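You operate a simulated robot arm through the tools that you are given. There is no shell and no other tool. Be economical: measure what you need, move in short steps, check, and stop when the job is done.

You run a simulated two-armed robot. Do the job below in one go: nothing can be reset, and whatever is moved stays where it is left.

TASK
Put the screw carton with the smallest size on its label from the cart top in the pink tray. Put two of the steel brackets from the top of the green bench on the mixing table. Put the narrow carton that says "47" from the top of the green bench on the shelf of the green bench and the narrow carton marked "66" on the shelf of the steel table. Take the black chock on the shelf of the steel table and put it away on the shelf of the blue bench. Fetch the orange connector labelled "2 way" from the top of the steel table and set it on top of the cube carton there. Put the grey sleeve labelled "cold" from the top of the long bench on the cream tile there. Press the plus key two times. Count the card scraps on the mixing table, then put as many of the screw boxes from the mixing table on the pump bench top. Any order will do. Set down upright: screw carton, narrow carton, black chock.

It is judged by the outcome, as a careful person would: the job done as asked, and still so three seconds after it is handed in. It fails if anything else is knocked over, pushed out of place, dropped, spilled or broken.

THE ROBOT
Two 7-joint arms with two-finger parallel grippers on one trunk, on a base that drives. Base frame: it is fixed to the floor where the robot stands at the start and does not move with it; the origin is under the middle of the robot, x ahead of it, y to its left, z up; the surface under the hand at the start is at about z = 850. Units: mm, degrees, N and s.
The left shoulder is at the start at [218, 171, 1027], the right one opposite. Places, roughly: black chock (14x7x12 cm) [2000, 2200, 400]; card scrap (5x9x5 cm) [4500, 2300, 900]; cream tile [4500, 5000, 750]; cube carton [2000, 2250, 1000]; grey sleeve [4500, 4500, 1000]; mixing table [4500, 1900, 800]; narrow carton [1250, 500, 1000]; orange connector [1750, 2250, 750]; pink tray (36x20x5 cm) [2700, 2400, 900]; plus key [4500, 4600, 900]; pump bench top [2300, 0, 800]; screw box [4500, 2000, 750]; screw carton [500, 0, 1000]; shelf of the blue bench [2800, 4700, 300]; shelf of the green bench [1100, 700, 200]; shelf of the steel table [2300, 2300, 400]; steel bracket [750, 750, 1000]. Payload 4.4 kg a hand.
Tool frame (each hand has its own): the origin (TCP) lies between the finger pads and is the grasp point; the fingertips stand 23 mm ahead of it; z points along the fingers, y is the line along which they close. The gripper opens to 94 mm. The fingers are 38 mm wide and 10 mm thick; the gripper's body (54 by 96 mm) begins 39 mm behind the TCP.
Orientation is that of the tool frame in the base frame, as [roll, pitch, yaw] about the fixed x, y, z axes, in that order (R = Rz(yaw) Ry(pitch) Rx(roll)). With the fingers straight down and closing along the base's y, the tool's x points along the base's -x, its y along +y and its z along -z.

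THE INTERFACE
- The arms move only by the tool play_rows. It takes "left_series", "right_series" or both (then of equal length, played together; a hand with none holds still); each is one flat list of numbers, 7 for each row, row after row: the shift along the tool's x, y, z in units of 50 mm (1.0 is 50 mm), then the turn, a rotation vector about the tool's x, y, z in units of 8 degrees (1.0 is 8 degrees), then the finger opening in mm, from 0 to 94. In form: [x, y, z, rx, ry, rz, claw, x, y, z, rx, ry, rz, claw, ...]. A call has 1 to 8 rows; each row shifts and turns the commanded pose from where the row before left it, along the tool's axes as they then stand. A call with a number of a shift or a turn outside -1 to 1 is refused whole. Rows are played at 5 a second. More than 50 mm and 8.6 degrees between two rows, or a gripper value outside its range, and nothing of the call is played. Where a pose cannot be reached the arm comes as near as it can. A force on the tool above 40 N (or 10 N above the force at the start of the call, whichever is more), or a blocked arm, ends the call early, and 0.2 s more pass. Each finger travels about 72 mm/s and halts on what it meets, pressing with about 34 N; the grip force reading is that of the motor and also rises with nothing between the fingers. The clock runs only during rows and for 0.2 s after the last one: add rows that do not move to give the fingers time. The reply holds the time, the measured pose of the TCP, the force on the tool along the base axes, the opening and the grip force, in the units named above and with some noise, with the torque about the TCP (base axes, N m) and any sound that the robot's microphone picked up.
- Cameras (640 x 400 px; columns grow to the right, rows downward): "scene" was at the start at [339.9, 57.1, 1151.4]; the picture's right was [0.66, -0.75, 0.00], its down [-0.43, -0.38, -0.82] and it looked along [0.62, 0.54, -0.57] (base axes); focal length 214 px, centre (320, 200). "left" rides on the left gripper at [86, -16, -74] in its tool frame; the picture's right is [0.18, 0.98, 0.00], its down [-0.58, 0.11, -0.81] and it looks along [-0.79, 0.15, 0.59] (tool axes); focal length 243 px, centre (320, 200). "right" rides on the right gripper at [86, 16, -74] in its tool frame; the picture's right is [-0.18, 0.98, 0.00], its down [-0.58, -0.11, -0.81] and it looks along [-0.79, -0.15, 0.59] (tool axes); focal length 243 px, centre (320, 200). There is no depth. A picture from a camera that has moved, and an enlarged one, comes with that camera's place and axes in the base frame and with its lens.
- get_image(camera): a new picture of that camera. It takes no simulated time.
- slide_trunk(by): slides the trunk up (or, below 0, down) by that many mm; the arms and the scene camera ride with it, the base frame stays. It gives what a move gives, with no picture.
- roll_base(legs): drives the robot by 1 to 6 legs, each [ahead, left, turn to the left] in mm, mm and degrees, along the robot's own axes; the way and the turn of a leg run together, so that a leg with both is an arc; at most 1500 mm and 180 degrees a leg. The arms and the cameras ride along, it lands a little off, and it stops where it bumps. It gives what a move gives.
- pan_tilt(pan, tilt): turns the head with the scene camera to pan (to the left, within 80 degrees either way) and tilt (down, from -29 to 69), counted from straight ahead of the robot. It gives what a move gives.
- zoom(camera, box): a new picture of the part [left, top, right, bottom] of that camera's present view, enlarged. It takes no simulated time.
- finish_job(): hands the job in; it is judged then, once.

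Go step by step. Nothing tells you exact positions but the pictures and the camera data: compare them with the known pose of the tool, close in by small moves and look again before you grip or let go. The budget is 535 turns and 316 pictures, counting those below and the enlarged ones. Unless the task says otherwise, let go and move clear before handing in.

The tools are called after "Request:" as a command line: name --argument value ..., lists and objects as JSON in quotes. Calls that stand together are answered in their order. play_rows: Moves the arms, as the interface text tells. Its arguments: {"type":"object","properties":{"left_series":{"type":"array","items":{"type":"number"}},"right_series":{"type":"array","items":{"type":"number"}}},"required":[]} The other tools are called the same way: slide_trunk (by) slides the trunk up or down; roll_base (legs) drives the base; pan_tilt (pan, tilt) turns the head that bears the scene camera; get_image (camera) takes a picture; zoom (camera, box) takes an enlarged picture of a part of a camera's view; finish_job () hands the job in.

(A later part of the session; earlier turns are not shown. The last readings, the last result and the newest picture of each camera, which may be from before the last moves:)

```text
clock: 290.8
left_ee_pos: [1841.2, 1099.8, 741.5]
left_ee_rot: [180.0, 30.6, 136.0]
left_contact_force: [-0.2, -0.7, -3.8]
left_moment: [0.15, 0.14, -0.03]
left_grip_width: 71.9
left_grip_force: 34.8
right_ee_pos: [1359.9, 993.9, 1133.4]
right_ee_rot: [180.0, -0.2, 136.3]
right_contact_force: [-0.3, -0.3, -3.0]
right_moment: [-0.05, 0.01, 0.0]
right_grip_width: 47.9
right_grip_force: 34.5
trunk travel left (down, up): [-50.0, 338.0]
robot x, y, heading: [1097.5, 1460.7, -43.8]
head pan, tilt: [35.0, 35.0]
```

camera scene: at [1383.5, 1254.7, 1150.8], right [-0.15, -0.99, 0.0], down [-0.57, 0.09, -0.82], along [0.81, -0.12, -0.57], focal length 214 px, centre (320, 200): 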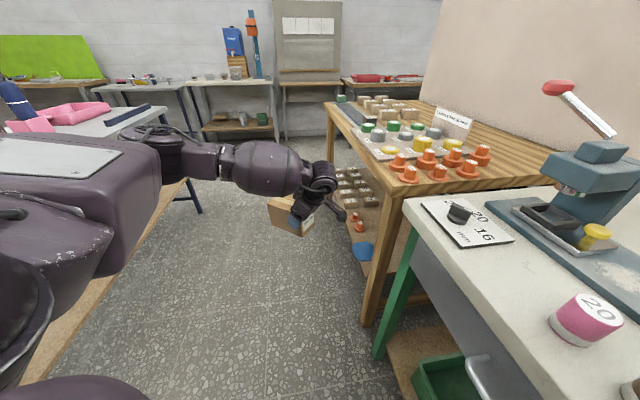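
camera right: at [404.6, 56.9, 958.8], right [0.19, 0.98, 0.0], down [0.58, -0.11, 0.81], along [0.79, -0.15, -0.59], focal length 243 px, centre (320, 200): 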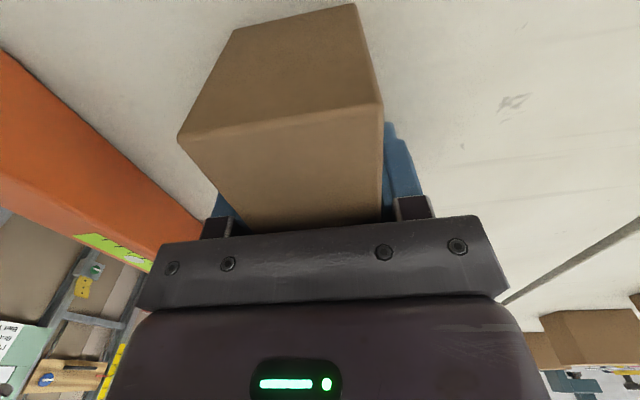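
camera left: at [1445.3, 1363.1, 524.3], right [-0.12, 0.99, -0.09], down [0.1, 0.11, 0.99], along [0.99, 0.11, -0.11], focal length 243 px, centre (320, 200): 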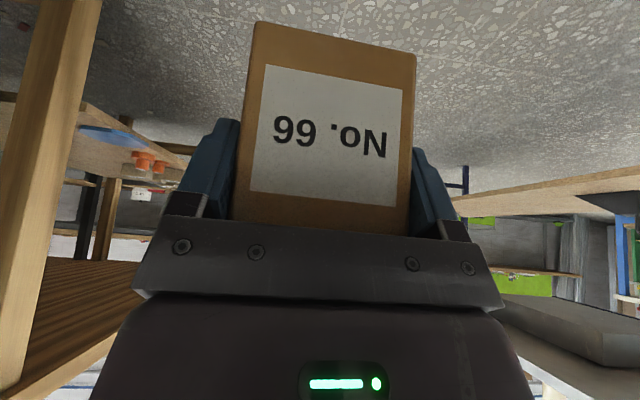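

Request:
roll_base --legs '[[0, 0, 34]]'

Request:
play_rows --left_series '[-0.85, 0, 0.49, 0, 0, 0, 50, -0.4, -0.6, 0.4, 0, 0, 0, 50, 0.2, 0, 0.95, 0, 0, 0, 50, 0.5, 0, 0.84, 0, 0, 0, 50, 0.5, 0, 0.84, 0, 0, 0, 50, 0.5, 0, 0.84, 0, 0, 0, 50]'

Request:
get_image --camera "scene"

```text
clock: 292.8
left_ee_pos: [1913.1, 1584.5, 742.6]
left_ee_rot: [-180.0, 30.6, 170.7]
left_contact_force: [0.3, -0.7, -3.9]
left_moment: [0.05, 0.15, 0.0]
left_grip_width: 71.9
left_grip_force: 34.2
right_ee_pos: [1577.1, 1225.3, 1133.7]
right_ee_rot: [-179.8, -0.2, 170.8]
right_contact_force: [-0.5, -0.4, -2.8]
right_moment: [0.0, -0.02, 0.03]
right_grip_width: 47.8
right_grip_force: 33.8
trunk travel left (down, up): [-50.0, 338.0]
robot x, y, heading: [1097.8, 1458.0, -9.1]
head pan, tilt: [35.0, 35.0]
```

```text
clock: 294.2
left_ee_pos: [1997.0, 1539.7, 541.8]
left_ee_rot: [179.9, 30.6, 170.6]
left_contact_force: [0.3, 0.7, -4.1]
left_moment: [0.02, 0.18, 0.02]
left_grip_width: 72.0
left_grip_force: 34.2
right_ee_pos: [1579.2, 1224.7, 1132.0]
right_ee_rot: [-179.8, -0.2, 170.7]
right_contact_force: [-0.2, 0.2, -4.0]
right_moment: [-0.04, 0.0, 0.0]
right_grip_width: 47.8
right_grip_force: 33.9
trunk travel left (down, up): [-50.0, 338.0]
robot x, y, heading: [1095.9, 1455.6, -9.2]
head pan, tilt: [35.0, 35.0]
```

```text
204 pictures are left
camera scene: at [1449.2, 1452.8, 1150.3], right [0.44, -0.9, 0.0], down [-0.52, -0.25, -0.82], along [0.74, 0.36, -0.57], focal length 214 px, centre (320, 200)
```

scene: 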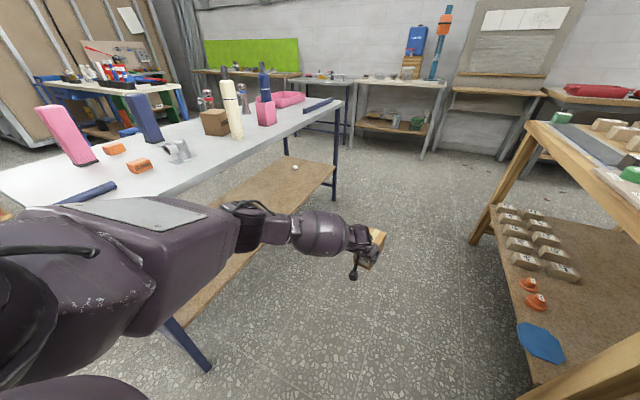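

The arm is low and extended in its normal branch: this is the posture to use. Lower a bit more, then drive along the aisle and turn toward the shelf.

Request:
play_rows --left_series '[0.45, 0, 0.78, 0, 0, 0, 50, 0.15, 0, 0.26, 0, 0, 0, 50]'

Request:
roll_base --legs '[[562, 75, 0], [0, 0, 30]]'

Request:
get_image --camera "scene"

Request:
get_image --camera "left"

```text
clock: 294.8
left_ee_pos: [1997.0, 1538.0, 484.6]
left_ee_rot: [-179.8, 30.7, 170.6]
left_contact_force: [1.3, 0.6, -3.6]
left_moment: [0.0, 0.18, -0.02]
left_grip_width: 71.8
left_grip_force: 33.6
right_ee_pos: [1576.8, 1224.9, 1133.5]
right_ee_rot: [-179.9, -0.1, 170.8]
right_contact_force: [1.0, 0.9, -3.8]
right_moment: [0.0, -0.03, -0.02]
right_grip_width: 47.5
right_grip_force: 34.1
trunk travel left (down, up): [-50.0, 338.0]
robot x, y, heading: [1100.9, 1456.4, -9.0]
head pan, tilt: [35.0, 35.0]
```

```text
clock: 299.5
left_ee_pos: [2405.8, 1950.0, 483.1]
left_ee_rot: [-180.0, 30.7, -160.0]
left_contact_force: [0.0, -0.3, -4.4]
left_moment: [-0.03, 0.19, -0.01]
left_grip_width: 71.9
left_grip_force: 33.8
right_ee_pos: [2193.5, 1472.6, 1133.9]
right_ee_rot: [-179.9, -0.1, -159.8]
right_contact_force: [0.4, 0.1, -3.2]
right_moment: [0.01, 0.0, 0.01]
right_grip_width: 48.0
right_grip_force: 34.0
trunk travel left (down, up): [-50.0, 338.0]
robot x, y, heading: [1662.2, 1445.1, 20.1]
head pan, tilt: [35.0, 35.0]
```

```text
203 pictures are left
camera scene: at [1967.9, 1608.9, 1150.8], right [0.82, -0.57, 0.0], down [-0.33, -0.47, -0.82], along [0.47, 0.67, -0.57], focal length 214 px, centre (320, 200)
```

scene: 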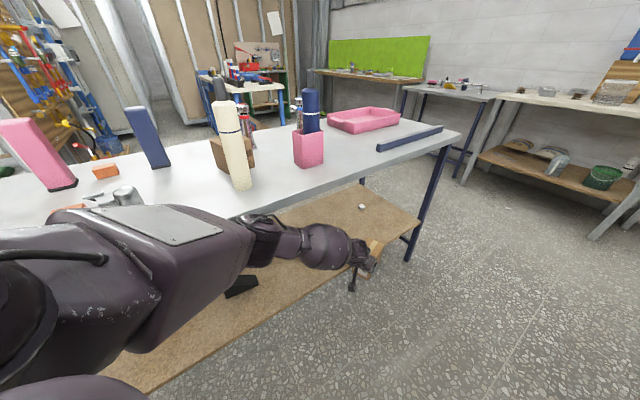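

```text
202 pictures are left
camera left: at [2305.0, 1899.3, 502.5], right [-0.48, 0.87, -0.09], down [0.05, 0.13, 0.99], along [0.87, 0.47, -0.11], focal length 243 px, centre (320, 200)
```

left: 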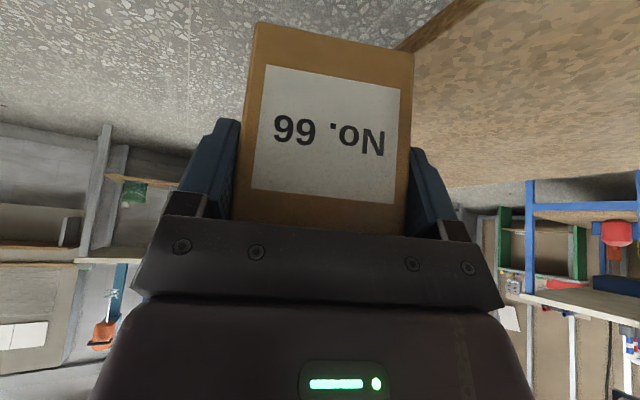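

The left elbow would bump the table top this way; approaching from the east (facing −x) puts the elbow on the free side. I drive east along the aisle and look.

Request:
roll_base --legs '[[0, 0, -22], [900, 0, 0]]'

Request:
pan_tilt --pan 10 --tilt 15

Request:
get_image --camera "scene"

Request:
pan_tilt --pan 78 --tilt 25

Request:
get_image --camera "scene"

```text
clock: 305.4
left_ee_pos: [3429.6, 1574.0, 483.0]
left_ee_rot: [179.9, 30.6, 176.5]
left_contact_force: [-0.9, -0.4, -4.5]
left_moment: [0.02, 0.19, 0.02]
left_grip_width: 71.8
left_grip_force: 33.9
right_ee_pos: [3043.9, 1219.5, 1133.9]
right_ee_rot: [-179.9, -0.2, 176.7]
right_contact_force: [0.5, -0.3, -3.8]
right_moment: [0.03, 0.0, 0.0]
right_grip_width: 47.8
right_grip_force: 33.9
trunk travel left (down, up): [-50.0, 338.0]
robot x, y, heading: [2543.3, 1403.9, -3.1]
head pan, tilt: [35.0, 35.0]
```

```text
clock: 306.2
left_ee_pos: [3429.2, 1572.7, 483.3]
left_ee_rot: [179.9, 30.6, 176.4]
left_contact_force: [-0.1, -0.5, -4.2]
left_moment: [0.0, 0.22, -0.01]
left_grip_width: 72.0
left_grip_force: 33.5
right_ee_pos: [3044.6, 1219.4, 1132.8]
right_ee_rot: [-179.9, -0.2, 176.8]
right_contact_force: [0.6, -0.7, -3.1]
right_moment: [0.0, 0.0, -0.01]
right_grip_width: 48.0
right_grip_force: 33.9
trunk travel left (down, up): [-50.0, 338.0]
robot x, y, heading: [2544.2, 1402.4, -3.2]
head pan, tilt: [10.0, 15.0]
```

```text
201 pictures are left
camera scene: at [2910.1, 1397.7, 1182.7], right [0.12, -0.99, 0.0], down [-0.26, -0.03, -0.97], along [0.96, 0.12, -0.26], focal length 214 px, centre (320, 200)
```

scene: 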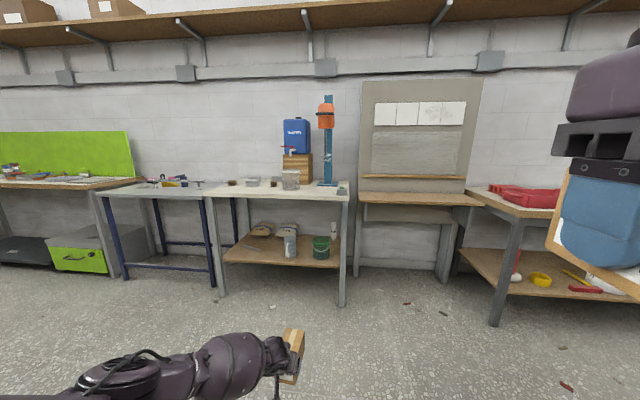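

```text
clock: 307.6
left_ee_pos: [3428.9, 1574.1, 481.6]
left_ee_rot: [-180.0, 30.6, 176.4]
left_contact_force: [-0.5, -0.6, -3.9]
left_moment: [0.02, 0.2, 0.02]
left_grip_width: 72.1
left_grip_force: 34.2
right_ee_pos: [3044.5, 1218.9, 1133.9]
right_ee_rot: [-180.0, -0.2, 176.7]
right_contact_force: [0.0, -0.3, -1.5]
right_moment: [-0.01, -0.02, 0.0]
right_grip_width: 47.7
right_grip_force: 33.7
trunk travel left (down, up): [-50.0, 338.0]
robot x, y, heading: [2543.2, 1403.8, -3.1]
head pan, tilt: [78.0, 25.0]
```

```text
200 pictures are left
camera scene: at [2841.6, 1475.4, 1166.6], right [0.96, -0.26, 0.0], down [-0.11, -0.41, -0.91], along [0.24, 0.87, -0.42], focal length 214 px, centre (320, 200)
```

scene: 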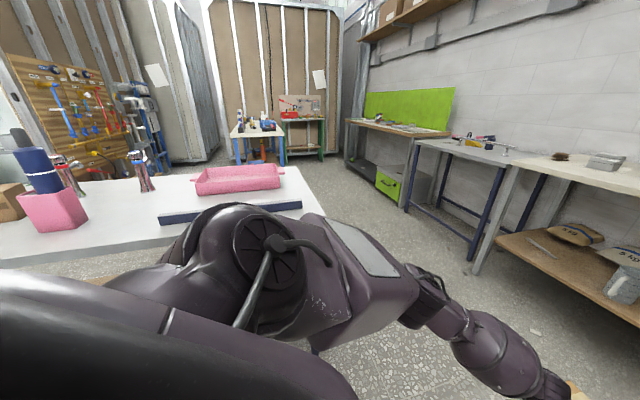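

There's open floor east of the table. I'll swing around: forward, turn left 60, sidestep east, then turn to face −x.

Request:
roll_base --legs '[[610, -20, 3], [0, 0, 60], [325, -563, 0], [0, 0, 60]]'

Request:
pan_tilt --pan 0 --tilt 25

Request:
get_image --camera "scene"

```text
clock: 317.8
left_ee_pos: [3965.3, 2228.0, 479.0]
left_ee_rot: [-179.8, 30.4, -120.1]
left_contact_force: [-0.2, -0.5, -3.7]
left_moment: [-0.2, 0.1, -0.01]
left_grip_width: 71.9
left_grip_force: 33.4
right_ee_pos: [4102.8, 1728.6, 1129.9]
right_ee_rot: [-179.7, -0.6, -118.7]
right_contact_force: [0.2, -0.3, -3.4]
right_moment: [0.02, 0.02, 0.03]
right_grip_width: 47.9
right_grip_force: 34.5
trunk travel left (down, up): [-50.0, 338.0]
robot x, y, heading: [3719.7, 1353.2, 60.1]
head pan, tilt: [78.0, 25.0]
stopped in leg 3: the robot was blocked; the commanded pose is now the measured one
```

```text
clock: 319.3
left_ee_pos: [3967.3, 2227.1, 476.5]
left_ee_rot: [-179.7, 30.3, -120.1]
left_contact_force: [0.2, -0.9, -3.6]
left_moment: [-0.17, 0.1, 0.02]
left_grip_width: 71.7
left_grip_force: 33.9
right_ee_pos: [4103.3, 1728.7, 1130.6]
right_ee_rot: [-179.5, -0.7, -118.8]
right_contact_force: [0.4, 1.6, -2.8]
right_moment: [0.0, -0.03, 0.0]
right_grip_width: 47.8
right_grip_force: 34.0
trunk travel left (down, up): [-50.0, 338.0]
robot x, y, heading: [3725.1, 1354.5, 60.1]
head pan, tilt: [0.0, 25.0]
```

```text
199 pictures are left
camera scene: at [3902.0, 1679.7, 1164.8], right [0.87, -0.5, 0.01], down [-0.21, -0.37, -0.9], along [0.45, 0.78, -0.43], focal length 214 px, centre (320, 200)
```

scene: 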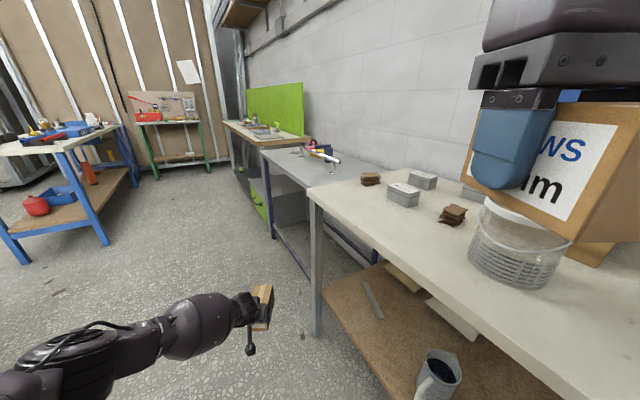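

Blocked by the mixing table on the right side. I move back west at once and check that side.

Request:
roll_base --legs '[[-70, 115, 0]]'

Request:
pan_tilt --pan -60 --tilt 25

Request:
get_image --camera "scene"

```text
clock: 321.0
left_ee_pos: [3835.2, 2220.1, 483.9]
left_ee_rot: [180.0, 30.5, -120.2]
left_contact_force: [-0.1, -0.3, -4.3]
left_moment: [-0.14, 0.1, 0.01]
left_grip_width: 71.9
left_grip_force: 34.3
right_ee_pos: [3974.0, 1718.9, 1132.6]
right_ee_rot: [-179.9, -0.4, -118.9]
right_contact_force: [0.1, -0.8, -3.1]
right_moment: [0.01, -0.02, 0.0]
right_grip_width: 47.8
right_grip_force: 34.1
trunk travel left (down, up): [-50.0, 338.0]
robot x, y, heading: [3592.8, 1353.6, 60.2]
head pan, tilt: [0.0, 25.0]
```

```text
clock: 322.3
left_ee_pos: [3834.7, 2221.5, 483.7]
left_ee_rot: [180.0, 30.6, -120.2]
left_contact_force: [0.7, 0.1, -3.7]
left_moment: [-0.14, 0.08, 0.01]
left_grip_width: 72.0
left_grip_force: 34.2
right_ee_pos: [3974.1, 1718.0, 1132.3]
right_ee_rot: [-179.9, -0.4, -119.0]
right_contact_force: [0.5, -0.1, -3.9]
right_moment: [0.03, -0.04, -0.01]
right_grip_width: 48.0
right_grip_force: 34.1
trunk travel left (down, up): [-50.0, 338.0]
robot x, y, heading: [3583.9, 1349.7, 59.9]
head pan, tilt: [-60.0, 25.0]
```

```text
198 pictures are left
camera scene: at [3817.8, 1590.2, 1166.6], right [0.0, -1.0, 0.0], down [-0.42, 0.0, -0.91], along [0.91, 0.0, -0.42], focal length 214 px, centre (320, 200)
```

scene: 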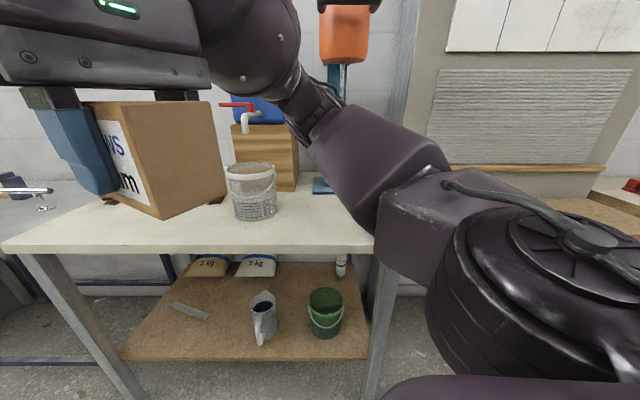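

The stand looks undisturbed. Now swing around with more room to the south.

Request:
roll_base --legs '[[-303, -175, 0], [0, 0, 90]]'

Request:
pan_tilt --pan 0 --tilt 25

Request:
get_image --camera "scene"

```text
clock: 327.9
left_ee_pos: [2762.7, 1360.9, 485.0]
left_ee_rot: [-179.0, 30.8, -37.1]
left_contact_force: [0.1, -1.1, -4.6]
left_moment: [-0.1, -0.16, 0.01]
left_grip_width: 71.9
left_grip_force: 33.9
right_ee_pos: [3269.4, 1426.4, 1132.7]
right_ee_rot: [-179.9, -0.2, -35.6]
right_contact_force: [0.1, 0.2, -3.2]
right_moment: [0.0, 0.04, -0.02]
right_grip_width: 48.2
right_grip_force: 33.8
trunk travel left (down, up): [-50.0, 338.0]
robot x, y, heading: [3589.9, 1006.6, 143.4]
head pan, tilt: [-60.0, 25.0]
stopped in leg 2: the robot was blocked; the commanded pose is now the measured one
```

```text
clock: 329.2
left_ee_pos: [2761.3, 1361.4, 485.8]
left_ee_rot: [-179.1, 30.8, -37.0]
left_contact_force: [0.0, -0.7, -4.4]
left_moment: [-0.14, -0.14, -0.01]
left_grip_width: 71.9
left_grip_force: 34.0
right_ee_pos: [3268.5, 1427.9, 1132.0]
right_ee_rot: [180.0, -0.5, -35.5]
right_contact_force: [0.2, -0.6, -3.5]
right_moment: [0.0, -0.01, 0.0]
right_grip_width: 47.9
right_grip_force: 33.6
trunk travel left (down, up): [-50.0, 338.0]
robot x, y, heading: [3588.9, 1005.4, 143.3]
head pan, tilt: [0.0, 25.0]
```

```text
197 pictures are left
camera scene: at [3292.9, 1221.7, 1166.0], right [0.6, 0.8, 0.0], down [0.34, -0.25, -0.91], along [-0.73, 0.54, -0.42], focal length 214 px, centre (320, 200)
```

scene: 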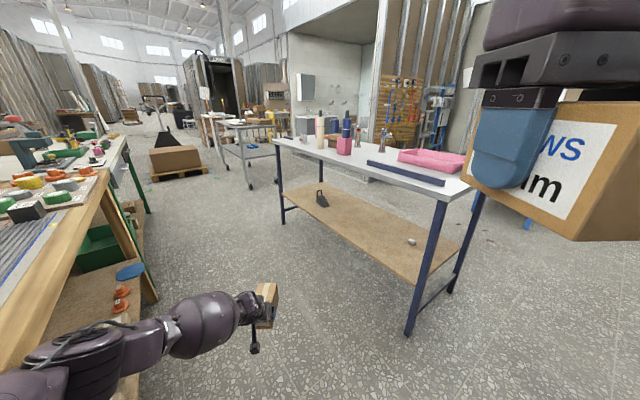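

The left elbow touched near the wooden bench end. Rotate back a little and move north-west into the aisle.

Request:
roll_base --legs '[[0, 0, -10]]'

Request:
pan_tilt --pan 45 --tilt 35

Request:
get_image --camera "scene"

```text
clock: 330.3
left_ee_pos: [2833.3, 1496.1, 487.1]
left_ee_rot: [-179.1, 31.0, -46.9]
left_contact_force: [0.4, 0.7, -3.9]
left_moment: [-0.18, -0.08, 0.0]
left_grip_width: 72.0
left_grip_force: 33.6
right_ee_pos: [3347.4, 1475.4, 1132.3]
right_ee_rot: [-180.0, -0.2, -45.3]
right_contact_force: [0.3, 0.8, -2.5]
right_moment: [-0.02, 0.02, 0.02]
right_grip_width: 48.1
right_grip_force: 34.1
trunk travel left (down, up): [-50.0, 338.0]
robot x, y, heading: [3589.8, 1001.1, 133.4]
head pan, tilt: [0.0, 25.0]
```

```text
clock: 331.4
left_ee_pos: [2835.0, 1497.3, 486.9]
left_ee_rot: [-179.1, 30.9, -46.9]
left_contact_force: [0.1, -0.1, -4.8]
left_moment: [-0.14, -0.15, 0.01]
left_grip_width: 72.0
left_grip_force: 33.8
right_ee_pos: [3347.5, 1473.3, 1133.1]
right_ee_rot: [-179.9, -0.3, -45.2]
right_contact_force: [-0.1, -0.3, -3.3]
right_moment: [0.0, 0.01, -0.01]
right_grip_width: 47.8
right_grip_force: 33.7
trunk travel left (down, up): [-50.0, 338.0]
robot x, y, heading: [3593.1, 1004.4, 133.8]
head pan, tilt: [45.0, 35.0]
```

```text
196 pictures are left
camera scene: at [3310.7, 1202.6, 1150.8], right [0.02, 1.0, 0.0], down [0.57, -0.01, -0.82], along [-0.82, 0.02, -0.57], focal length 214 px, centre (320, 200)
```

scene: 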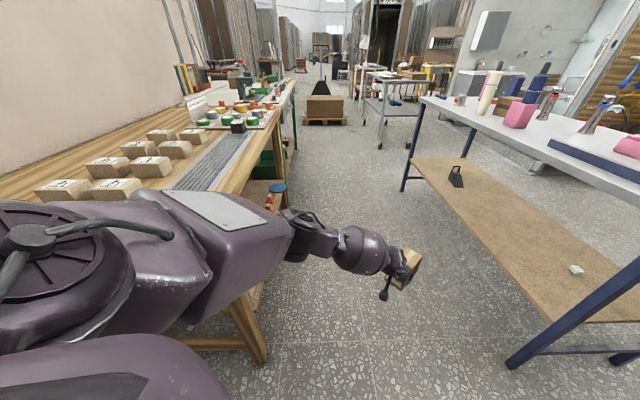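

All fine; trolley ahead explains the earlier block. Move into position and turn toward the shelf.

Request:
roll_base --legs '[[692, 93, 0], [0, 0, -15.5]]'

Request:
pan_tilt --pan 20 --tilt 45

Request:
get_image --camera "scene"

Request:
get_image --camera "left"

```text
clock: 336.2
left_ee_pos: [2442.1, 2130.2, 487.7]
left_ee_rot: [-179.0, 30.9, -62.6]
left_contact_force: [1.2, 0.3, -4.9]
left_moment: [-0.19, -0.09, -0.02]
left_grip_width: 71.9
left_grip_force: 33.9
right_ee_pos: [2928.8, 1970.3, 1132.6]
right_ee_rot: [-179.8, -0.2, -61.0]
right_contact_force: [0.3, 0.0, -3.3]
right_moment: [0.01, 0.01, -0.01]
right_grip_width: 47.8
right_grip_force: 34.4
trunk travel left (down, up): [-50.0, 338.0]
robot x, y, heading: [3035.5, 1451.5, 118.0]
head pan, tilt: [45.0, 35.0]
```

```text
clock: 337.1
left_ee_pos: [2442.3, 2130.6, 486.9]
left_ee_rot: [-179.1, 30.9, -62.6]
left_contact_force: [0.4, 0.0, -3.2]
left_moment: [-0.18, -0.03, -0.01]
left_grip_width: 71.7
left_grip_force: 34.4
right_ee_pos: [2928.2, 1970.4, 1133.4]
right_ee_rot: [-179.9, -0.3, -61.0]
right_contact_force: [0.8, -0.9, -3.1]
right_moment: [0.02, 0.0, 0.0]
right_grip_width: 48.0
right_grip_force: 34.1
trunk travel left (down, up): [-50.0, 338.0]
robot x, y, heading: [3036.2, 1449.4, 117.8]
head pan, tilt: [20.0, 45.0]
```

```text
195 pictures are left
camera scene: at [2844.4, 1746.8, 1136.0], right [0.67, 0.74, 0.0], down [0.53, -0.47, -0.71], along [-0.53, 0.47, -0.71], focal length 214 px, centre (320, 200)
```

scene: 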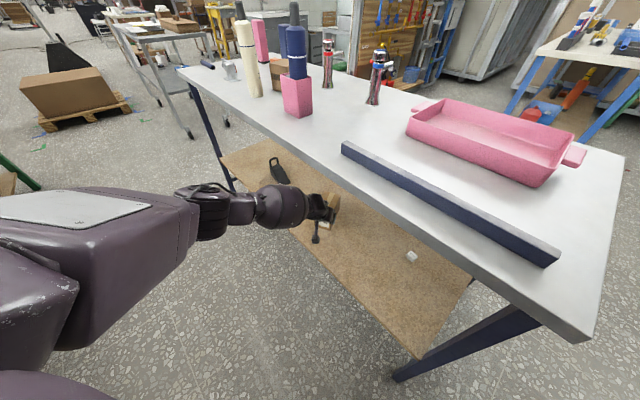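

```text
194 pictures are left
camera left: at [2506.3, 2038.3, 506.1], right [-0.8, -0.59, -0.11], down [-0.15, 0.02, 0.99], along [-0.58, 0.81, -0.1], focal length 243 px, centre (320, 200)
```

left: 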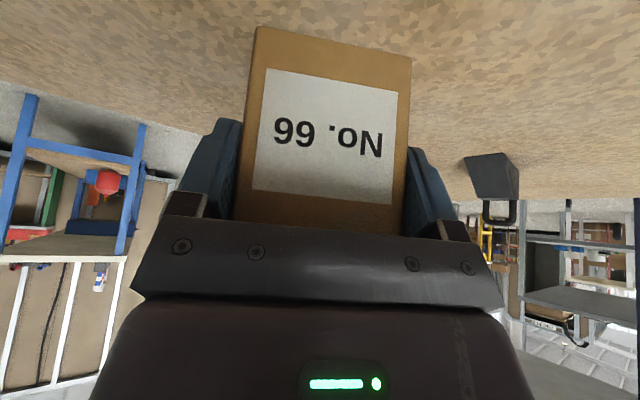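

Carton 66 is over the shelf, clear. Lower gently to contact.

Request:
play_rows --left_series '[0.2, 0, 0.35, 0, 0, 0, 50, 0.2, 0, 0.35, 0, 0, 0, 50, 0.06, 0, 0.1, 0, 0, 0, 50, 0.06, 0, 0.1, 0, 0, 0, 50, 0, 0, 0, 0, 0, 0, 50]'

```text
clock: 338.3
left_ee_pos: [2442.3, 2131.3, 435.7]
left_ee_rot: [-179.2, 31.2, -62.6]
left_contact_force: [-0.3, -0.4, -3.7]
left_moment: [-0.17, -0.06, 0.0]
left_grip_width: 71.8
left_grip_force: 33.9
right_ee_pos: [2928.2, 1969.9, 1131.5]
right_ee_rot: [180.0, -0.3, -61.0]
right_contact_force: [1.1, 0.2, -3.8]
right_moment: [-0.01, 0.0, -0.04]
right_grip_width: 48.2
right_grip_force: 34.1
trunk travel left (down, up): [-50.0, 338.0]
robot x, y, heading: [3034.3, 1449.0, 117.8]
head pan, tilt: [20.0, 45.0]
```

Request:
play_rows --left_series '[0.05, 0, 0.08, 0, 0, 0, 50, 0.05, 0, 0.08, 0, 0, 0, 50, 0.05, 0, 0.08, 0, 0, 0, 50, 0.05, 0, 0.08, 0, 0, 0, 50, 0, 0, 0, 0, 0, 0, 50]'

```text
clock: 339.5
left_ee_pos: [2440.9, 2132.8, 422.8]
left_ee_rot: [-179.2, 31.6, -62.8]
left_contact_force: [-0.3, -2.2, 24.3]
left_moment: [-1.12, 0.56, 0.02]
left_grip_width: 71.8
left_grip_force: 33.9
right_ee_pos: [2930.2, 1968.4, 1134.9]
right_ee_rot: [-180.0, 0.0, -61.0]
right_contact_force: [0.0, 0.4, -3.2]
right_moment: [0.03, 0.03, -0.02]
right_grip_width: 48.2
right_grip_force: 34.2
trunk travel left (down, up): [-50.0, 338.0]
robot x, y, heading: [3036.2, 1454.2, 118.0]
head pan, tilt: [20.0, 45.0]
```

Contact. Ease up and release.

Request:
play_rows --left_series '[-0.04, 0, -0.06, 0, 0, 0, 50, 0, 0, 0, 0, 0, 0, 50, 0, 0, 0, 0, 0, 0, 80, 0, 0, 0, 0, 0, 0, 94, 0, 0, 0, 0, 0, 0, 94]'

Request:
get_image --camera "left"

```text
clock: 340.7
left_ee_pos: [2444.1, 2129.9, 419.0]
left_ee_rot: [-179.1, 30.9, -62.6]
left_contact_force: [-0.5, 0.4, 0.6]
left_moment: [0.03, 0.03, 0.03]
left_grip_width: 94.2
left_grip_force: 0.0
right_ee_pos: [2929.3, 1970.5, 1131.8]
right_ee_rot: [-179.8, -0.3, -61.0]
right_contact_force: [-0.1, 0.2, -3.2]
right_moment: [0.02, 0.02, 0.0]
right_grip_width: 47.9
right_grip_force: 34.0
trunk travel left (down, up): [-50.0, 338.0]
robot x, y, heading: [3037.1, 1450.8, 117.9]
head pan, tilt: [20.0, 45.0]
```

```text
193 pictures are left
camera left: at [2507.9, 2038.6, 438.2], right [-0.8, -0.59, -0.11], down [-0.15, 0.02, 0.99], along [-0.58, 0.81, -0.1], focal length 243 px, centre (320, 200)
```

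left: 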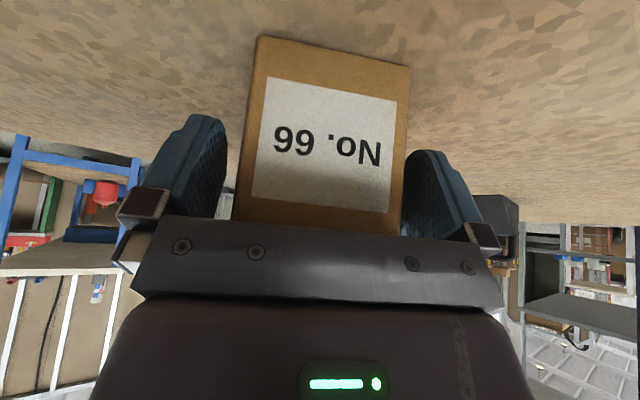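

Carton 66 placed. Retreat along the tool axis.

Request:
play_rows --left_series '[0, 0, -0.6, 0, 0, 0, 94, 0, 0, -0.9, 0, 0, 0, 94, 0, 0, -0.9, 0, 0, 0, 94]'

Request:
get_image --camera "left"

Request:
get_image --camera "scene"

```text
clock: 341.5
left_ee_pos: [2458.4, 2077.4, 519.1]
left_ee_rot: [179.8, 31.1, -61.9]
left_contact_force: [12.9, -0.4, 1.9]
left_moment: [-0.02, 0.7, 0.39]
left_grip_width: 93.9
left_grip_force: 0.1
left hand out of reach, approached as far as the arm can: row 1
right_ee_pos: [2929.7, 1970.6, 1132.8]
right_ee_rot: [-179.8, -0.3, -61.1]
right_contact_force: [-0.5, 1.3, -2.9]
right_moment: [-0.01, -0.03, 0.02]
right_grip_width: 47.9
right_grip_force: 33.2
trunk travel left (down, up): [-50.0, 338.0]
robot x, y, heading: [3036.5, 1448.0, 117.7]
head pan, tilt: [20.0, 45.0]
```

```text
192 pictures are left
camera left: at [2526.6, 1986.5, 537.4], right [-0.79, -0.6, -0.09], down [-0.13, 0.02, 0.99], along [-0.6, 0.8, -0.09], focal length 243 px, centre (320, 200)
```

left: 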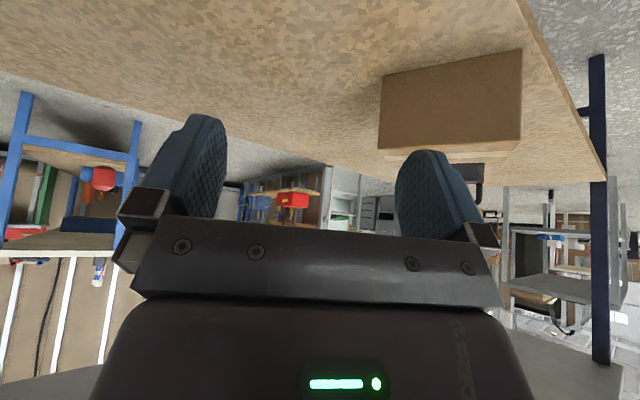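

```text
191 pictures are left
camera scene: at [2845.2, 1746.8, 1136.2], right [0.67, 0.74, 0.0], down [0.52, -0.47, -0.71], along [-0.52, 0.47, -0.71], focal length 214 px, centre (320, 200)
```

scene: 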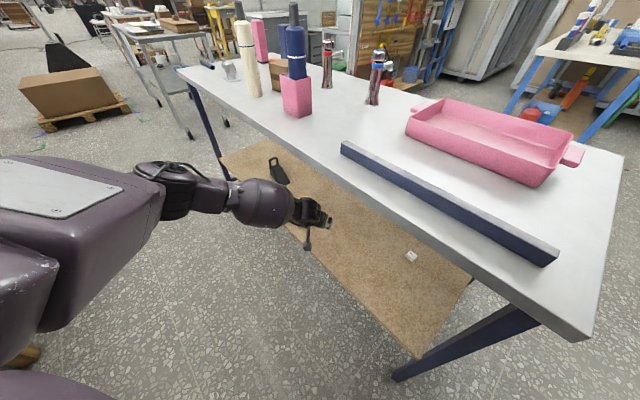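

The carton was nudged on retreat but still looks upright; a finger still presses on it. I lift straight up gently.

Request:
play_rows --left_series '[-0.25, 0.1, -0.43, 0, 0, 0, 94, -0.25, 0.1, -0.43, 0, 0, 0, 94]'

Request:
get_image --camera "left"

```text
clock: 342.1
left_ee_pos: [2459.2, 2071.7, 572.4]
left_ee_rot: [-179.0, 31.0, -62.6]
left_contact_force: [0.3, 0.1, 0.3]
left_moment: [0.02, 0.0, 0.06]
left_grip_width: 94.1
left_grip_force: 0.0
right_ee_pos: [2930.1, 1969.4, 1132.7]
right_ee_rot: [-180.0, -0.2, -61.0]
right_contact_force: [0.8, 0.4, -2.0]
right_moment: [0.04, 0.04, -0.01]
right_grip_width: 47.8
right_grip_force: 33.9
trunk travel left (down, up): [-50.0, 338.0]
robot x, y, heading: [3032.6, 1449.9, 117.9]
head pan, tilt: [20.0, 45.0]
```

```text
190 pictures are left
camera left: at [2524.8, 1979.8, 591.9], right [-0.8, -0.59, -0.11], down [-0.15, 0.02, 0.99], along [-0.58, 0.81, -0.1], focal length 243 px, centre (320, 200)
```

left: 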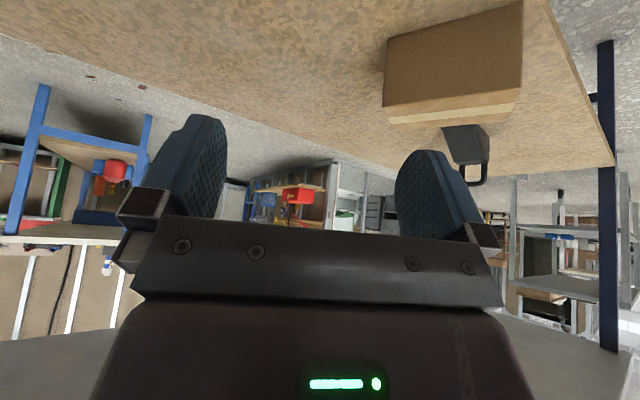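

Carton 66 is upright and fully on the shelf, just yawed. Now look at the chock.

Request:
zoom --camera "scene" --box '[220, 130, 340, 210]'

Request:
zoom --camera "left" --box '[360, 80, 540, 200]'

```text
5.00 times, centred on (280, 170) of scene
camera zoom: at [2844.7, 1746.2, 1136.3], right [0.67, 0.74, 0.0], down [0.52, -0.47, -0.71], along [-0.52, 0.47, -0.71], focal length 1072 px, centre (520, 350)
```

zoom: 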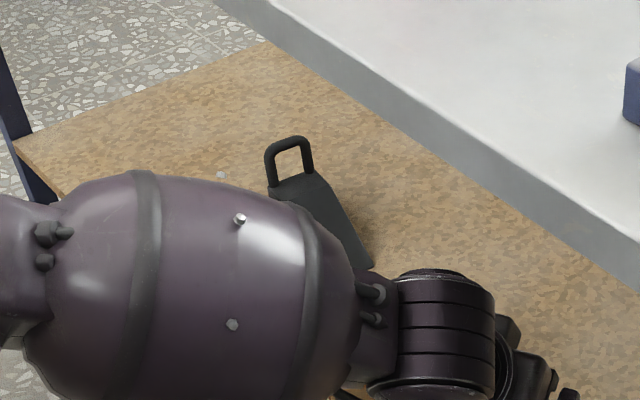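

```text
3.33 times, centred on (450, 140) of left
camera zoom: at [2524.8, 1979.8, 591.9], right [-0.8, -0.59, -0.11], down [-0.15, 0.02, 0.99], along [-0.58, 0.81, -0.1], focal length 809 px, centre (-113, 400)
```

zoom: 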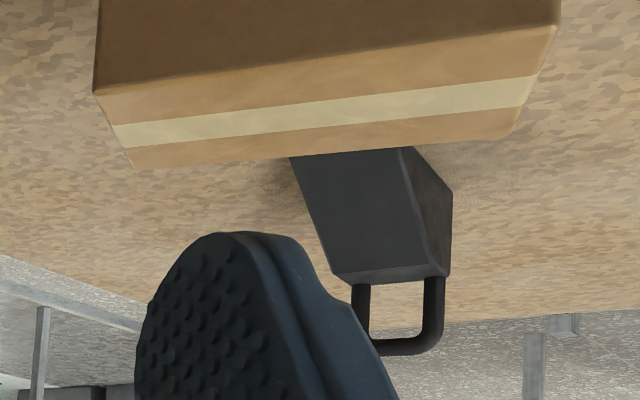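

Chock understood (wedge with a handle, axis along x). First I'll free the right hand: move a bit closer and put the screw carton in the pink tray.

Request:
roll_base --legs '[[100, 0, 0]]'

Request:
play_rows --right_series '[-1, 0, 0, 0, 0, 0, 30, -1, 0, 0, 0, 0, 0, 30, -1, 0, 0, 0, 0, 0, 30, -1, 0, 0, 0, 0, 0, 30, -0.9, -0.25, 0, 0, 0, 0, 30, 0, 0, 1, 0, 0, 0, 30]'

Request:
pan_tilt --pan -15 --tilt 35

Request:
get_image --camera "scene"

Request:
get_image --camera "right"

```text
clock: 343.3
left_ee_pos: [2416.4, 2158.9, 568.8]
left_ee_rot: [-179.0, 30.7, -62.8]
left_contact_force: [-0.3, 0.2, 0.4]
left_moment: [-0.02, -0.02, -0.01]
left_grip_width: 94.0
left_grip_force: 0.0
right_ee_pos: [2884.2, 2057.3, 1132.5]
right_ee_rot: [-179.9, -0.4, -61.2]
right_contact_force: [-0.3, -0.3, -3.0]
right_moment: [0.05, 0.0, 0.0]
right_grip_width: 47.8
right_grip_force: 33.7
trunk travel left (down, up): [-50.0, 338.0]
robot x, y, heading: [2988.9, 1538.0, 117.4]
head pan, tilt: [20.0, 45.0]
```

```text
clock: 344.7
left_ee_pos: [2415.9, 2158.4, 568.6]
left_ee_rot: [-179.1, 30.7, -62.7]
left_contact_force: [0.3, 0.2, -0.9]
left_moment: [-0.02, 0.0, -0.03]
left_grip_width: 94.0
left_grip_force: 0.2
right_ee_pos: [2777.8, 2277.5, 1077.1]
right_ee_rot: [-180.0, -0.4, -61.1]
right_contact_force: [-0.4, 0.5, -3.6]
right_moment: [0.02, -0.05, 0.0]
right_grip_width: 47.7
right_grip_force: 33.9
trunk travel left (down, up): [-50.0, 338.0]
robot x, y, heading: [2989.4, 1539.5, 118.0]
head pan, tilt: [20.0, 45.0]
```

```text
clock: 345.7
left_ee_pos: [2415.2, 2159.1, 569.2]
left_ee_rot: [-179.1, 30.7, -62.8]
left_contact_force: [0.9, 0.4, 0.4]
left_moment: [0.04, 0.01, 0.05]
left_grip_width: 94.1
left_grip_force: 0.1
right_ee_pos: [2778.3, 2275.8, 1079.3]
right_ee_rot: [180.0, -0.4, -61.2]
right_contact_force: [0.5, -1.0, -3.2]
right_moment: [-0.01, -0.01, 0.01]
right_grip_width: 47.8
right_grip_force: 34.4
trunk travel left (down, up): [-50.0, 338.0]
robot x, y, heading: [2988.7, 1536.5, 117.9]
head pan, tilt: [-15.0, 35.0]
```

```text
187 pictures are left
camera scene: at [2839.4, 1865.3, 1150.4], right [0.98, 0.22, 0.0], down [0.13, -0.56, -0.82], along [-0.18, 0.8, -0.57], focal length 214 px, centre (320, 200)
```

scene: 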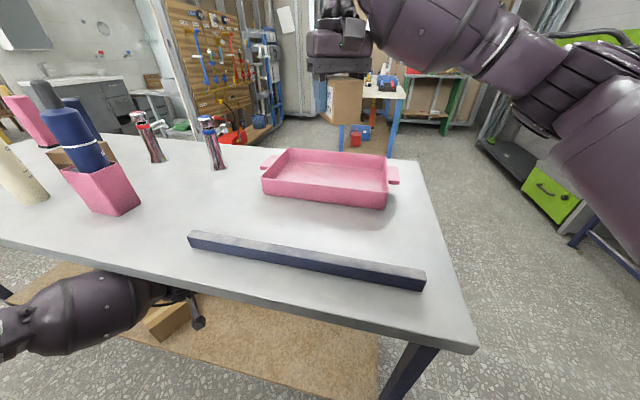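

```text
186 pictures are left
camera right: at [2806.3, 2194.0, 1154.0], right [-0.95, -0.31, 0.0], down [-0.19, 0.57, 0.8], along [-0.25, 0.76, -0.6], focal length 243 px, centre (320, 200)
```

right: 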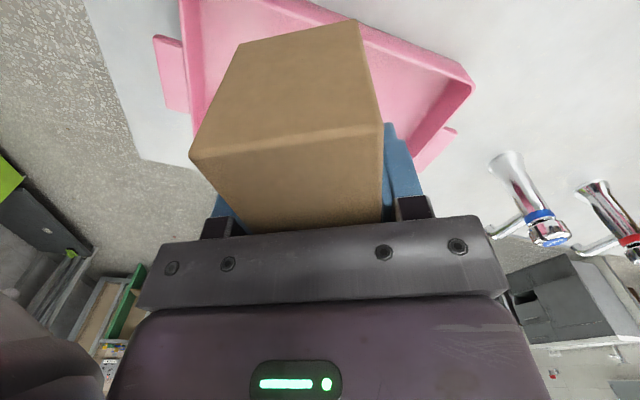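

Tray centre ≈ (2752, 2352). Move over it and descend.

Request:
play_rows --right_series '[-0.8, -0.13, 0, 0, 0, 0, 30, -0.8, -0.13, 0, 0, 0, 0, 30, 0, 0, 1, 0, 0, 0, 30, 0, 0, 1, 0, 0, 0, 30, 0, 0, 0.8, 0, 0, 0, 30, 0, 0, 0, 0, 0, 0, 30]'

Request:
get_image --camera "scene"

```text
clock: 347.1
left_ee_pos: [2416.4, 2159.9, 568.5]
left_ee_rot: [-179.1, 30.7, -62.8]
left_contact_force: [-0.1, -0.2, -0.4]
left_moment: [-0.01, 0.02, 0.01]
left_grip_width: 93.8
left_grip_force: 0.1
right_ee_pos: [2749.2, 2353.8, 941.0]
right_ee_rot: [-180.0, -0.2, -61.3]
right_contact_force: [0.7, -0.1, -3.5]
right_moment: [0.01, 0.0, -0.02]
right_grip_width: 47.8
right_grip_force: 33.8
trunk travel left (down, up): [-50.0, 338.0]
robot x, y, heading: [2986.7, 1536.6, 118.1]
head pan, tilt: [-15.0, 35.0]
```

```text
185 pictures are left
camera scene: at [2839.5, 1865.3, 1150.5], right [0.98, 0.22, 0.0], down [0.13, -0.56, -0.82], along [-0.18, 0.8, -0.57], focal length 214 px, centre (320, 200)
```

scene: 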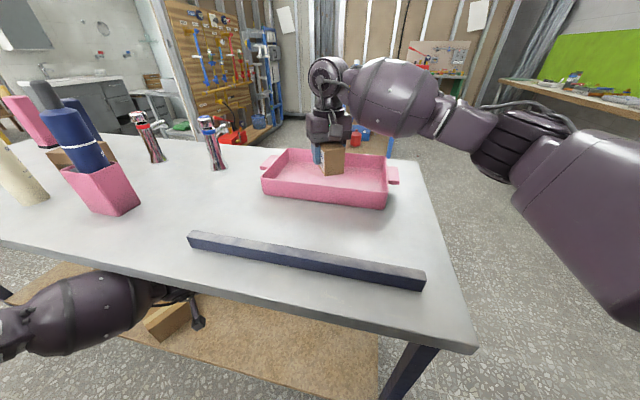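

Request:
play_rows --right_series '[0, 0, 0.4, 0, 0, 0, 30, 0, 0, 0.3, 0, 0, 0, 30, 0, 0, 0.1, 0, 0, 0, 30, 0, 0, 0.1, 0, 0, 0, 30, 0, 0, 0.1, 0, 0, 0, 30, 0, 0, 0, 0, 0, 0, 30]'

```text
clock: 348.5
left_ee_pos: [2415.8, 2158.9, 569.4]
left_ee_rot: [-179.1, 30.7, -62.8]
left_contact_force: [-0.2, -0.9, 0.4]
left_moment: [0.0, -0.03, 0.03]
left_grip_width: 94.1
left_grip_force: 0.2
right_ee_pos: [2752.5, 2353.8, 891.6]
right_ee_rot: [-179.8, -0.4, -61.2]
right_contact_force: [0.6, -0.3, -3.2]
right_moment: [0.04, -0.01, 0.02]
right_grip_width: 48.0
right_grip_force: 33.5
trunk travel left (down, up): [-50.0, 338.0]
robot x, y, heading: [2991.7, 1535.7, 117.9]
head pan, tilt: [-15.0, 35.0]
```

Request:
play_rows --right_series '[0, 0, 0.1, 0, 0, 0, 30, 0, 0, 0.1, 0, 0, 0, 30, 0, 0, 0.1, 0, 0, 0, 30, 0, 0, 0, 0, 0, 0, 30]'

```text
clock: 349.5
left_ee_pos: [2416.1, 2157.7, 569.3]
left_ee_rot: [-179.2, 30.7, -62.8]
left_contact_force: [-0.1, -0.5, 0.5]
left_moment: [-0.01, 0.0, 0.03]
left_grip_width: 94.1
left_grip_force: 0.0
right_ee_pos: [2750.3, 2355.3, 879.1]
right_ee_rot: [180.0, 0.0, -61.3]
right_contact_force: [0.1, 6.4, 38.3]
right_moment: [0.06, 0.1, -0.07]
right_grip_width: 47.8
right_grip_force: 33.5
trunk travel left (down, up): [-50.0, 338.0]
robot x, y, heading: [2984.6, 1534.8, 117.7]
head pan, tilt: [-15.0, 35.0]
```

Request:
play_rows --right_series '[0, 0, -0.08, 0, 0, 0, 30, 0, 0, 0, 0, 0, 0, 60, 0, 0, 0, 0, 0, 0, 80, 0, 0, 0, 0, 0, 0, 80, 0, 0, -1, 0, 0, 0, 80, 0, 0, -1, 0, 0, 0, 80, 0, 0, -1, 0, 0, 0, 80, 0, 0, -1, 0, 0, 0, 80]'

Request:
get_image --camera "scene"

```text
clock: 351.3
left_ee_pos: [2415.0, 2159.1, 569.9]
left_ee_rot: [-179.1, 30.7, -62.6]
left_contact_force: [0.1, -0.1, 0.2]
left_moment: [0.0, -0.06, -0.03]
left_grip_width: 94.0
left_grip_force: 0.1
right_ee_pos: [2751.9, 2355.5, 1078.6]
right_ee_rot: [-179.6, -0.4, -61.1]
right_contact_force: [0.0, -0.3, -0.9]
right_moment: [-0.03, -0.01, 0.01]
right_grip_width: 79.9
right_grip_force: 0.0
trunk travel left (down, up): [-50.0, 338.0]
robot x, y, heading: [2988.6, 1538.6, 117.7]
head pan, tilt: [-15.0, 35.0]
```

```text
184 pictures are left
camera scene: at [2839.4, 1864.6, 1150.7], right [0.98, 0.22, 0.0], down [0.13, -0.56, -0.82], along [-0.18, 0.8, -0.57], focal length 214 px, centre (320, 200)
```

scene: 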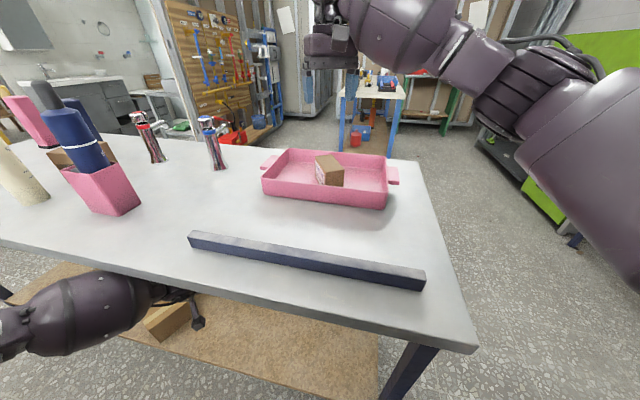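

Screw carton is in the tray, upright. Retract the right hand, then approach the chock.

Request:
play_rows --right_series '[0, 0, -1, 0, 0, 0, 80, 1, 0, 0, 0, 0, 0, 80, 1, 0, 0, 0, 0, 0, 80, 1, 0, 0, 0, 0, 0, 80, 1, 0, 0, 0, 0, 0, 80, 1, 0, 0, 0, 0, 0, 80, 1, 0, 0, 0, 0, 0, 80, 1, 0, 0, 0, 0, 0, 80]'

Request:
roll_base --legs '[[-100, 0, 0], [0, 0, 17]]'

```text
clock: 353.1
left_ee_pos: [2415.8, 2159.0, 569.3]
left_ee_rot: [-179.1, 30.9, -62.7]
left_contact_force: [0.1, -0.2, -0.2]
left_moment: [0.0, 0.0, 0.01]
left_grip_width: 93.8
left_grip_force: 0.0
right_ee_pos: [2918.5, 2046.4, 1130.3]
right_ee_rot: [-179.7, -0.3, -61.2]
right_contact_force: [-0.2, -0.6, -0.9]
right_moment: [-0.02, -0.02, 0.01]
right_grip_width: 80.1
right_grip_force: 0.1
trunk travel left (down, up): [-50.0, 338.0]
robot x, y, heading: [2985.5, 1537.4, 117.9]
head pan, tilt: [-15.0, 35.0]
```

```text
clock: 355.2
left_ee_pos: [2304.7, 1872.5, 571.1]
left_ee_rot: [-179.1, 30.9, -45.5]
left_contact_force: [-0.9, -0.1, -0.2]
left_moment: [0.0, 0.0, 0.03]
left_grip_width: 94.1
left_grip_force: 0.1
right_ee_pos: [2816.3, 1914.2, 1132.1]
right_ee_rot: [-180.0, -0.3, -43.9]
right_contact_force: [0.6, -0.2, 0.2]
right_moment: [-0.01, -0.01, 0.01]
right_grip_width: 80.3
right_grip_force: 0.1
trunk travel left (down, up): [-50.0, 338.0]
robot x, y, heading: [3035.7, 1447.1, 134.9]
head pan, tilt: [-15.0, 35.0]
```

Sidestep west in the aisle and set the left tool vertical with the right yaw for the chock.

Request:
roll_base --legs '[[304, 304, 0]]'

Request:
play_rows --left_series '[0, 0, 0, 0, 1, 0, 94, 0, 0, 0, 0, 1, 0, 94, 0, 0, 0, 0, 1, 0, 94, 0, 0, 0, 0.1, 0.87, 0, 94, 0, 0, 0, 0, 0, -1, 94, 0, 0, 0, 0, 0, -1, 94, 0, 0, 0, 0, 0, -1, 94, 0, 0, 0, 0, 0, -1, 94]'

Request:
play_rows --left_series '[0, 0, 0, 0, 0, -1, 94, 0, 0, 0, 0, 0, -1, 94, 0, 0, 0, 0, 0, -1, 94, 0, 0, 0, 0, 0, -0.75, 94]'

Request:
pan_tilt --pan 20 --tilt 45

Request:
get_image --camera "scene"

```text
clock: 358.4
left_ee_pos: [1872.3, 1876.5, 570.8]
left_ee_rot: [-179.0, 30.8, -45.1]
left_contact_force: [0.7, 0.4, 0.1]
left_moment: [0.01, 0.0, 0.04]
left_grip_width: 94.1
left_grip_force: 0.1
right_ee_pos: [2385.5, 1922.9, 1132.1]
right_ee_rot: [-179.9, -0.2, -43.5]
right_contact_force: [0.1, -0.7, -1.0]
right_moment: [-0.05, 0.03, -0.02]
right_grip_width: 80.0
right_grip_force: 0.1
trunk travel left (down, up): [-50.0, 338.0]
robot x, y, heading: [2606.6, 1455.1, 135.7]
head pan, tilt: [-15.0, 35.0]
```

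```text
clock: 360.2
left_ee_pos: [1871.7, 1875.5, 571.9]
left_ee_rot: [-178.8, -0.9, -13.4]
left_contact_force: [0.3, -0.3, 0.1]
left_moment: [-0.01, 0.0, 0.0]
left_grip_width: 94.0
left_grip_force: 0.0
right_ee_pos: [2385.8, 1922.1, 1131.7]
right_ee_rot: [-179.9, -0.2, -43.5]
right_contact_force: [1.0, -0.4, -0.2]
right_moment: [0.01, 0.01, -0.06]
right_grip_width: 79.8
right_grip_force: 0.0
trunk travel left (down, up): [-50.0, 338.0]
robot x, y, heading: [2608.4, 1455.4, 135.4]
head pan, tilt: [-15.0, 35.0]
```

```text
clock: 361.2
left_ee_pos: [1873.1, 1874.7, 570.1]
left_ee_rot: [-179.4, -1.3, 16.6]
left_contact_force: [-0.2, 0.0, -0.5]
left_moment: [0.0, 0.02, -0.02]
left_grip_width: 94.1
left_grip_force: 0.1
right_ee_pos: [2386.0, 1921.7, 1131.1]
right_ee_rot: [-179.8, -0.4, -43.5]
right_contact_force: [0.3, 0.4, 0.6]
right_moment: [0.03, -0.03, -0.01]
right_grip_width: 80.3
right_grip_force: 0.0
trunk travel left (down, up): [-50.0, 338.0]
robot x, y, heading: [2607.1, 1455.8, 135.1]
head pan, tilt: [-15.0, 35.0]
```

```text
clock: 362.2
left_ee_pos: [1873.5, 1876.0, 569.7]
left_ee_rot: [-179.4, -1.4, 16.3]
left_contact_force: [-0.3, 0.3, -0.7]
left_moment: [0.02, 0.0, 0.03]
left_grip_width: 93.9
left_grip_force: 0.1
right_ee_pos: [2385.7, 1922.5, 1132.1]
right_ee_rot: [-179.9, -0.3, -43.5]
right_contact_force: [-0.1, -0.5, 0.1]
right_moment: [0.0, 0.02, 0.02]
right_grip_width: 80.0
right_grip_force: 0.0
trunk travel left (down, up): [-50.0, 338.0]
robot x, y, heading: [2610.3, 1453.2, 135.5]
head pan, tilt: [20.0, 45.0]
```

```text
183 pictures are left
camera scene: at [2336.8, 1682.4, 1136.2], right [0.42, 0.91, 0.0], down [0.64, -0.29, -0.71], along [-0.64, 0.29, -0.71], focal length 214 px, centre (320, 200)
```

scene: 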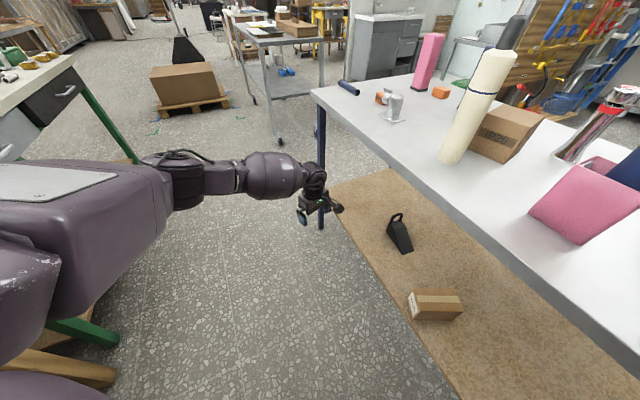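

Request:
zoom --camera "scene" --box '[340, 190, 500, 350]'

```text
2.50 times, centred on (420, 270) of scene
camera zoom: at [2336.8, 1682.4, 1136.2], right [0.42, 0.91, 0.0], down [0.64, -0.29, -0.71], along [-0.64, 0.29, -0.71], focal length 536 px, centre (70, 25)
```

zoom: 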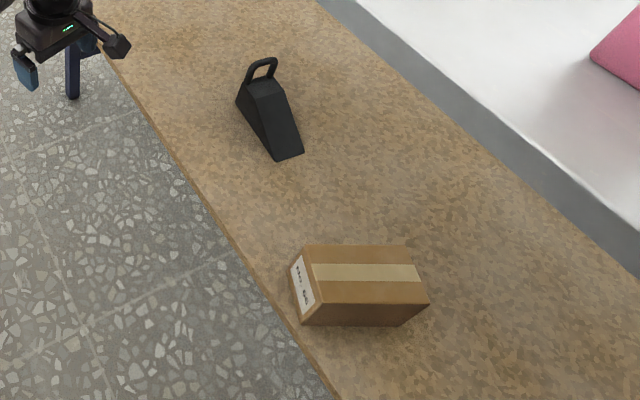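

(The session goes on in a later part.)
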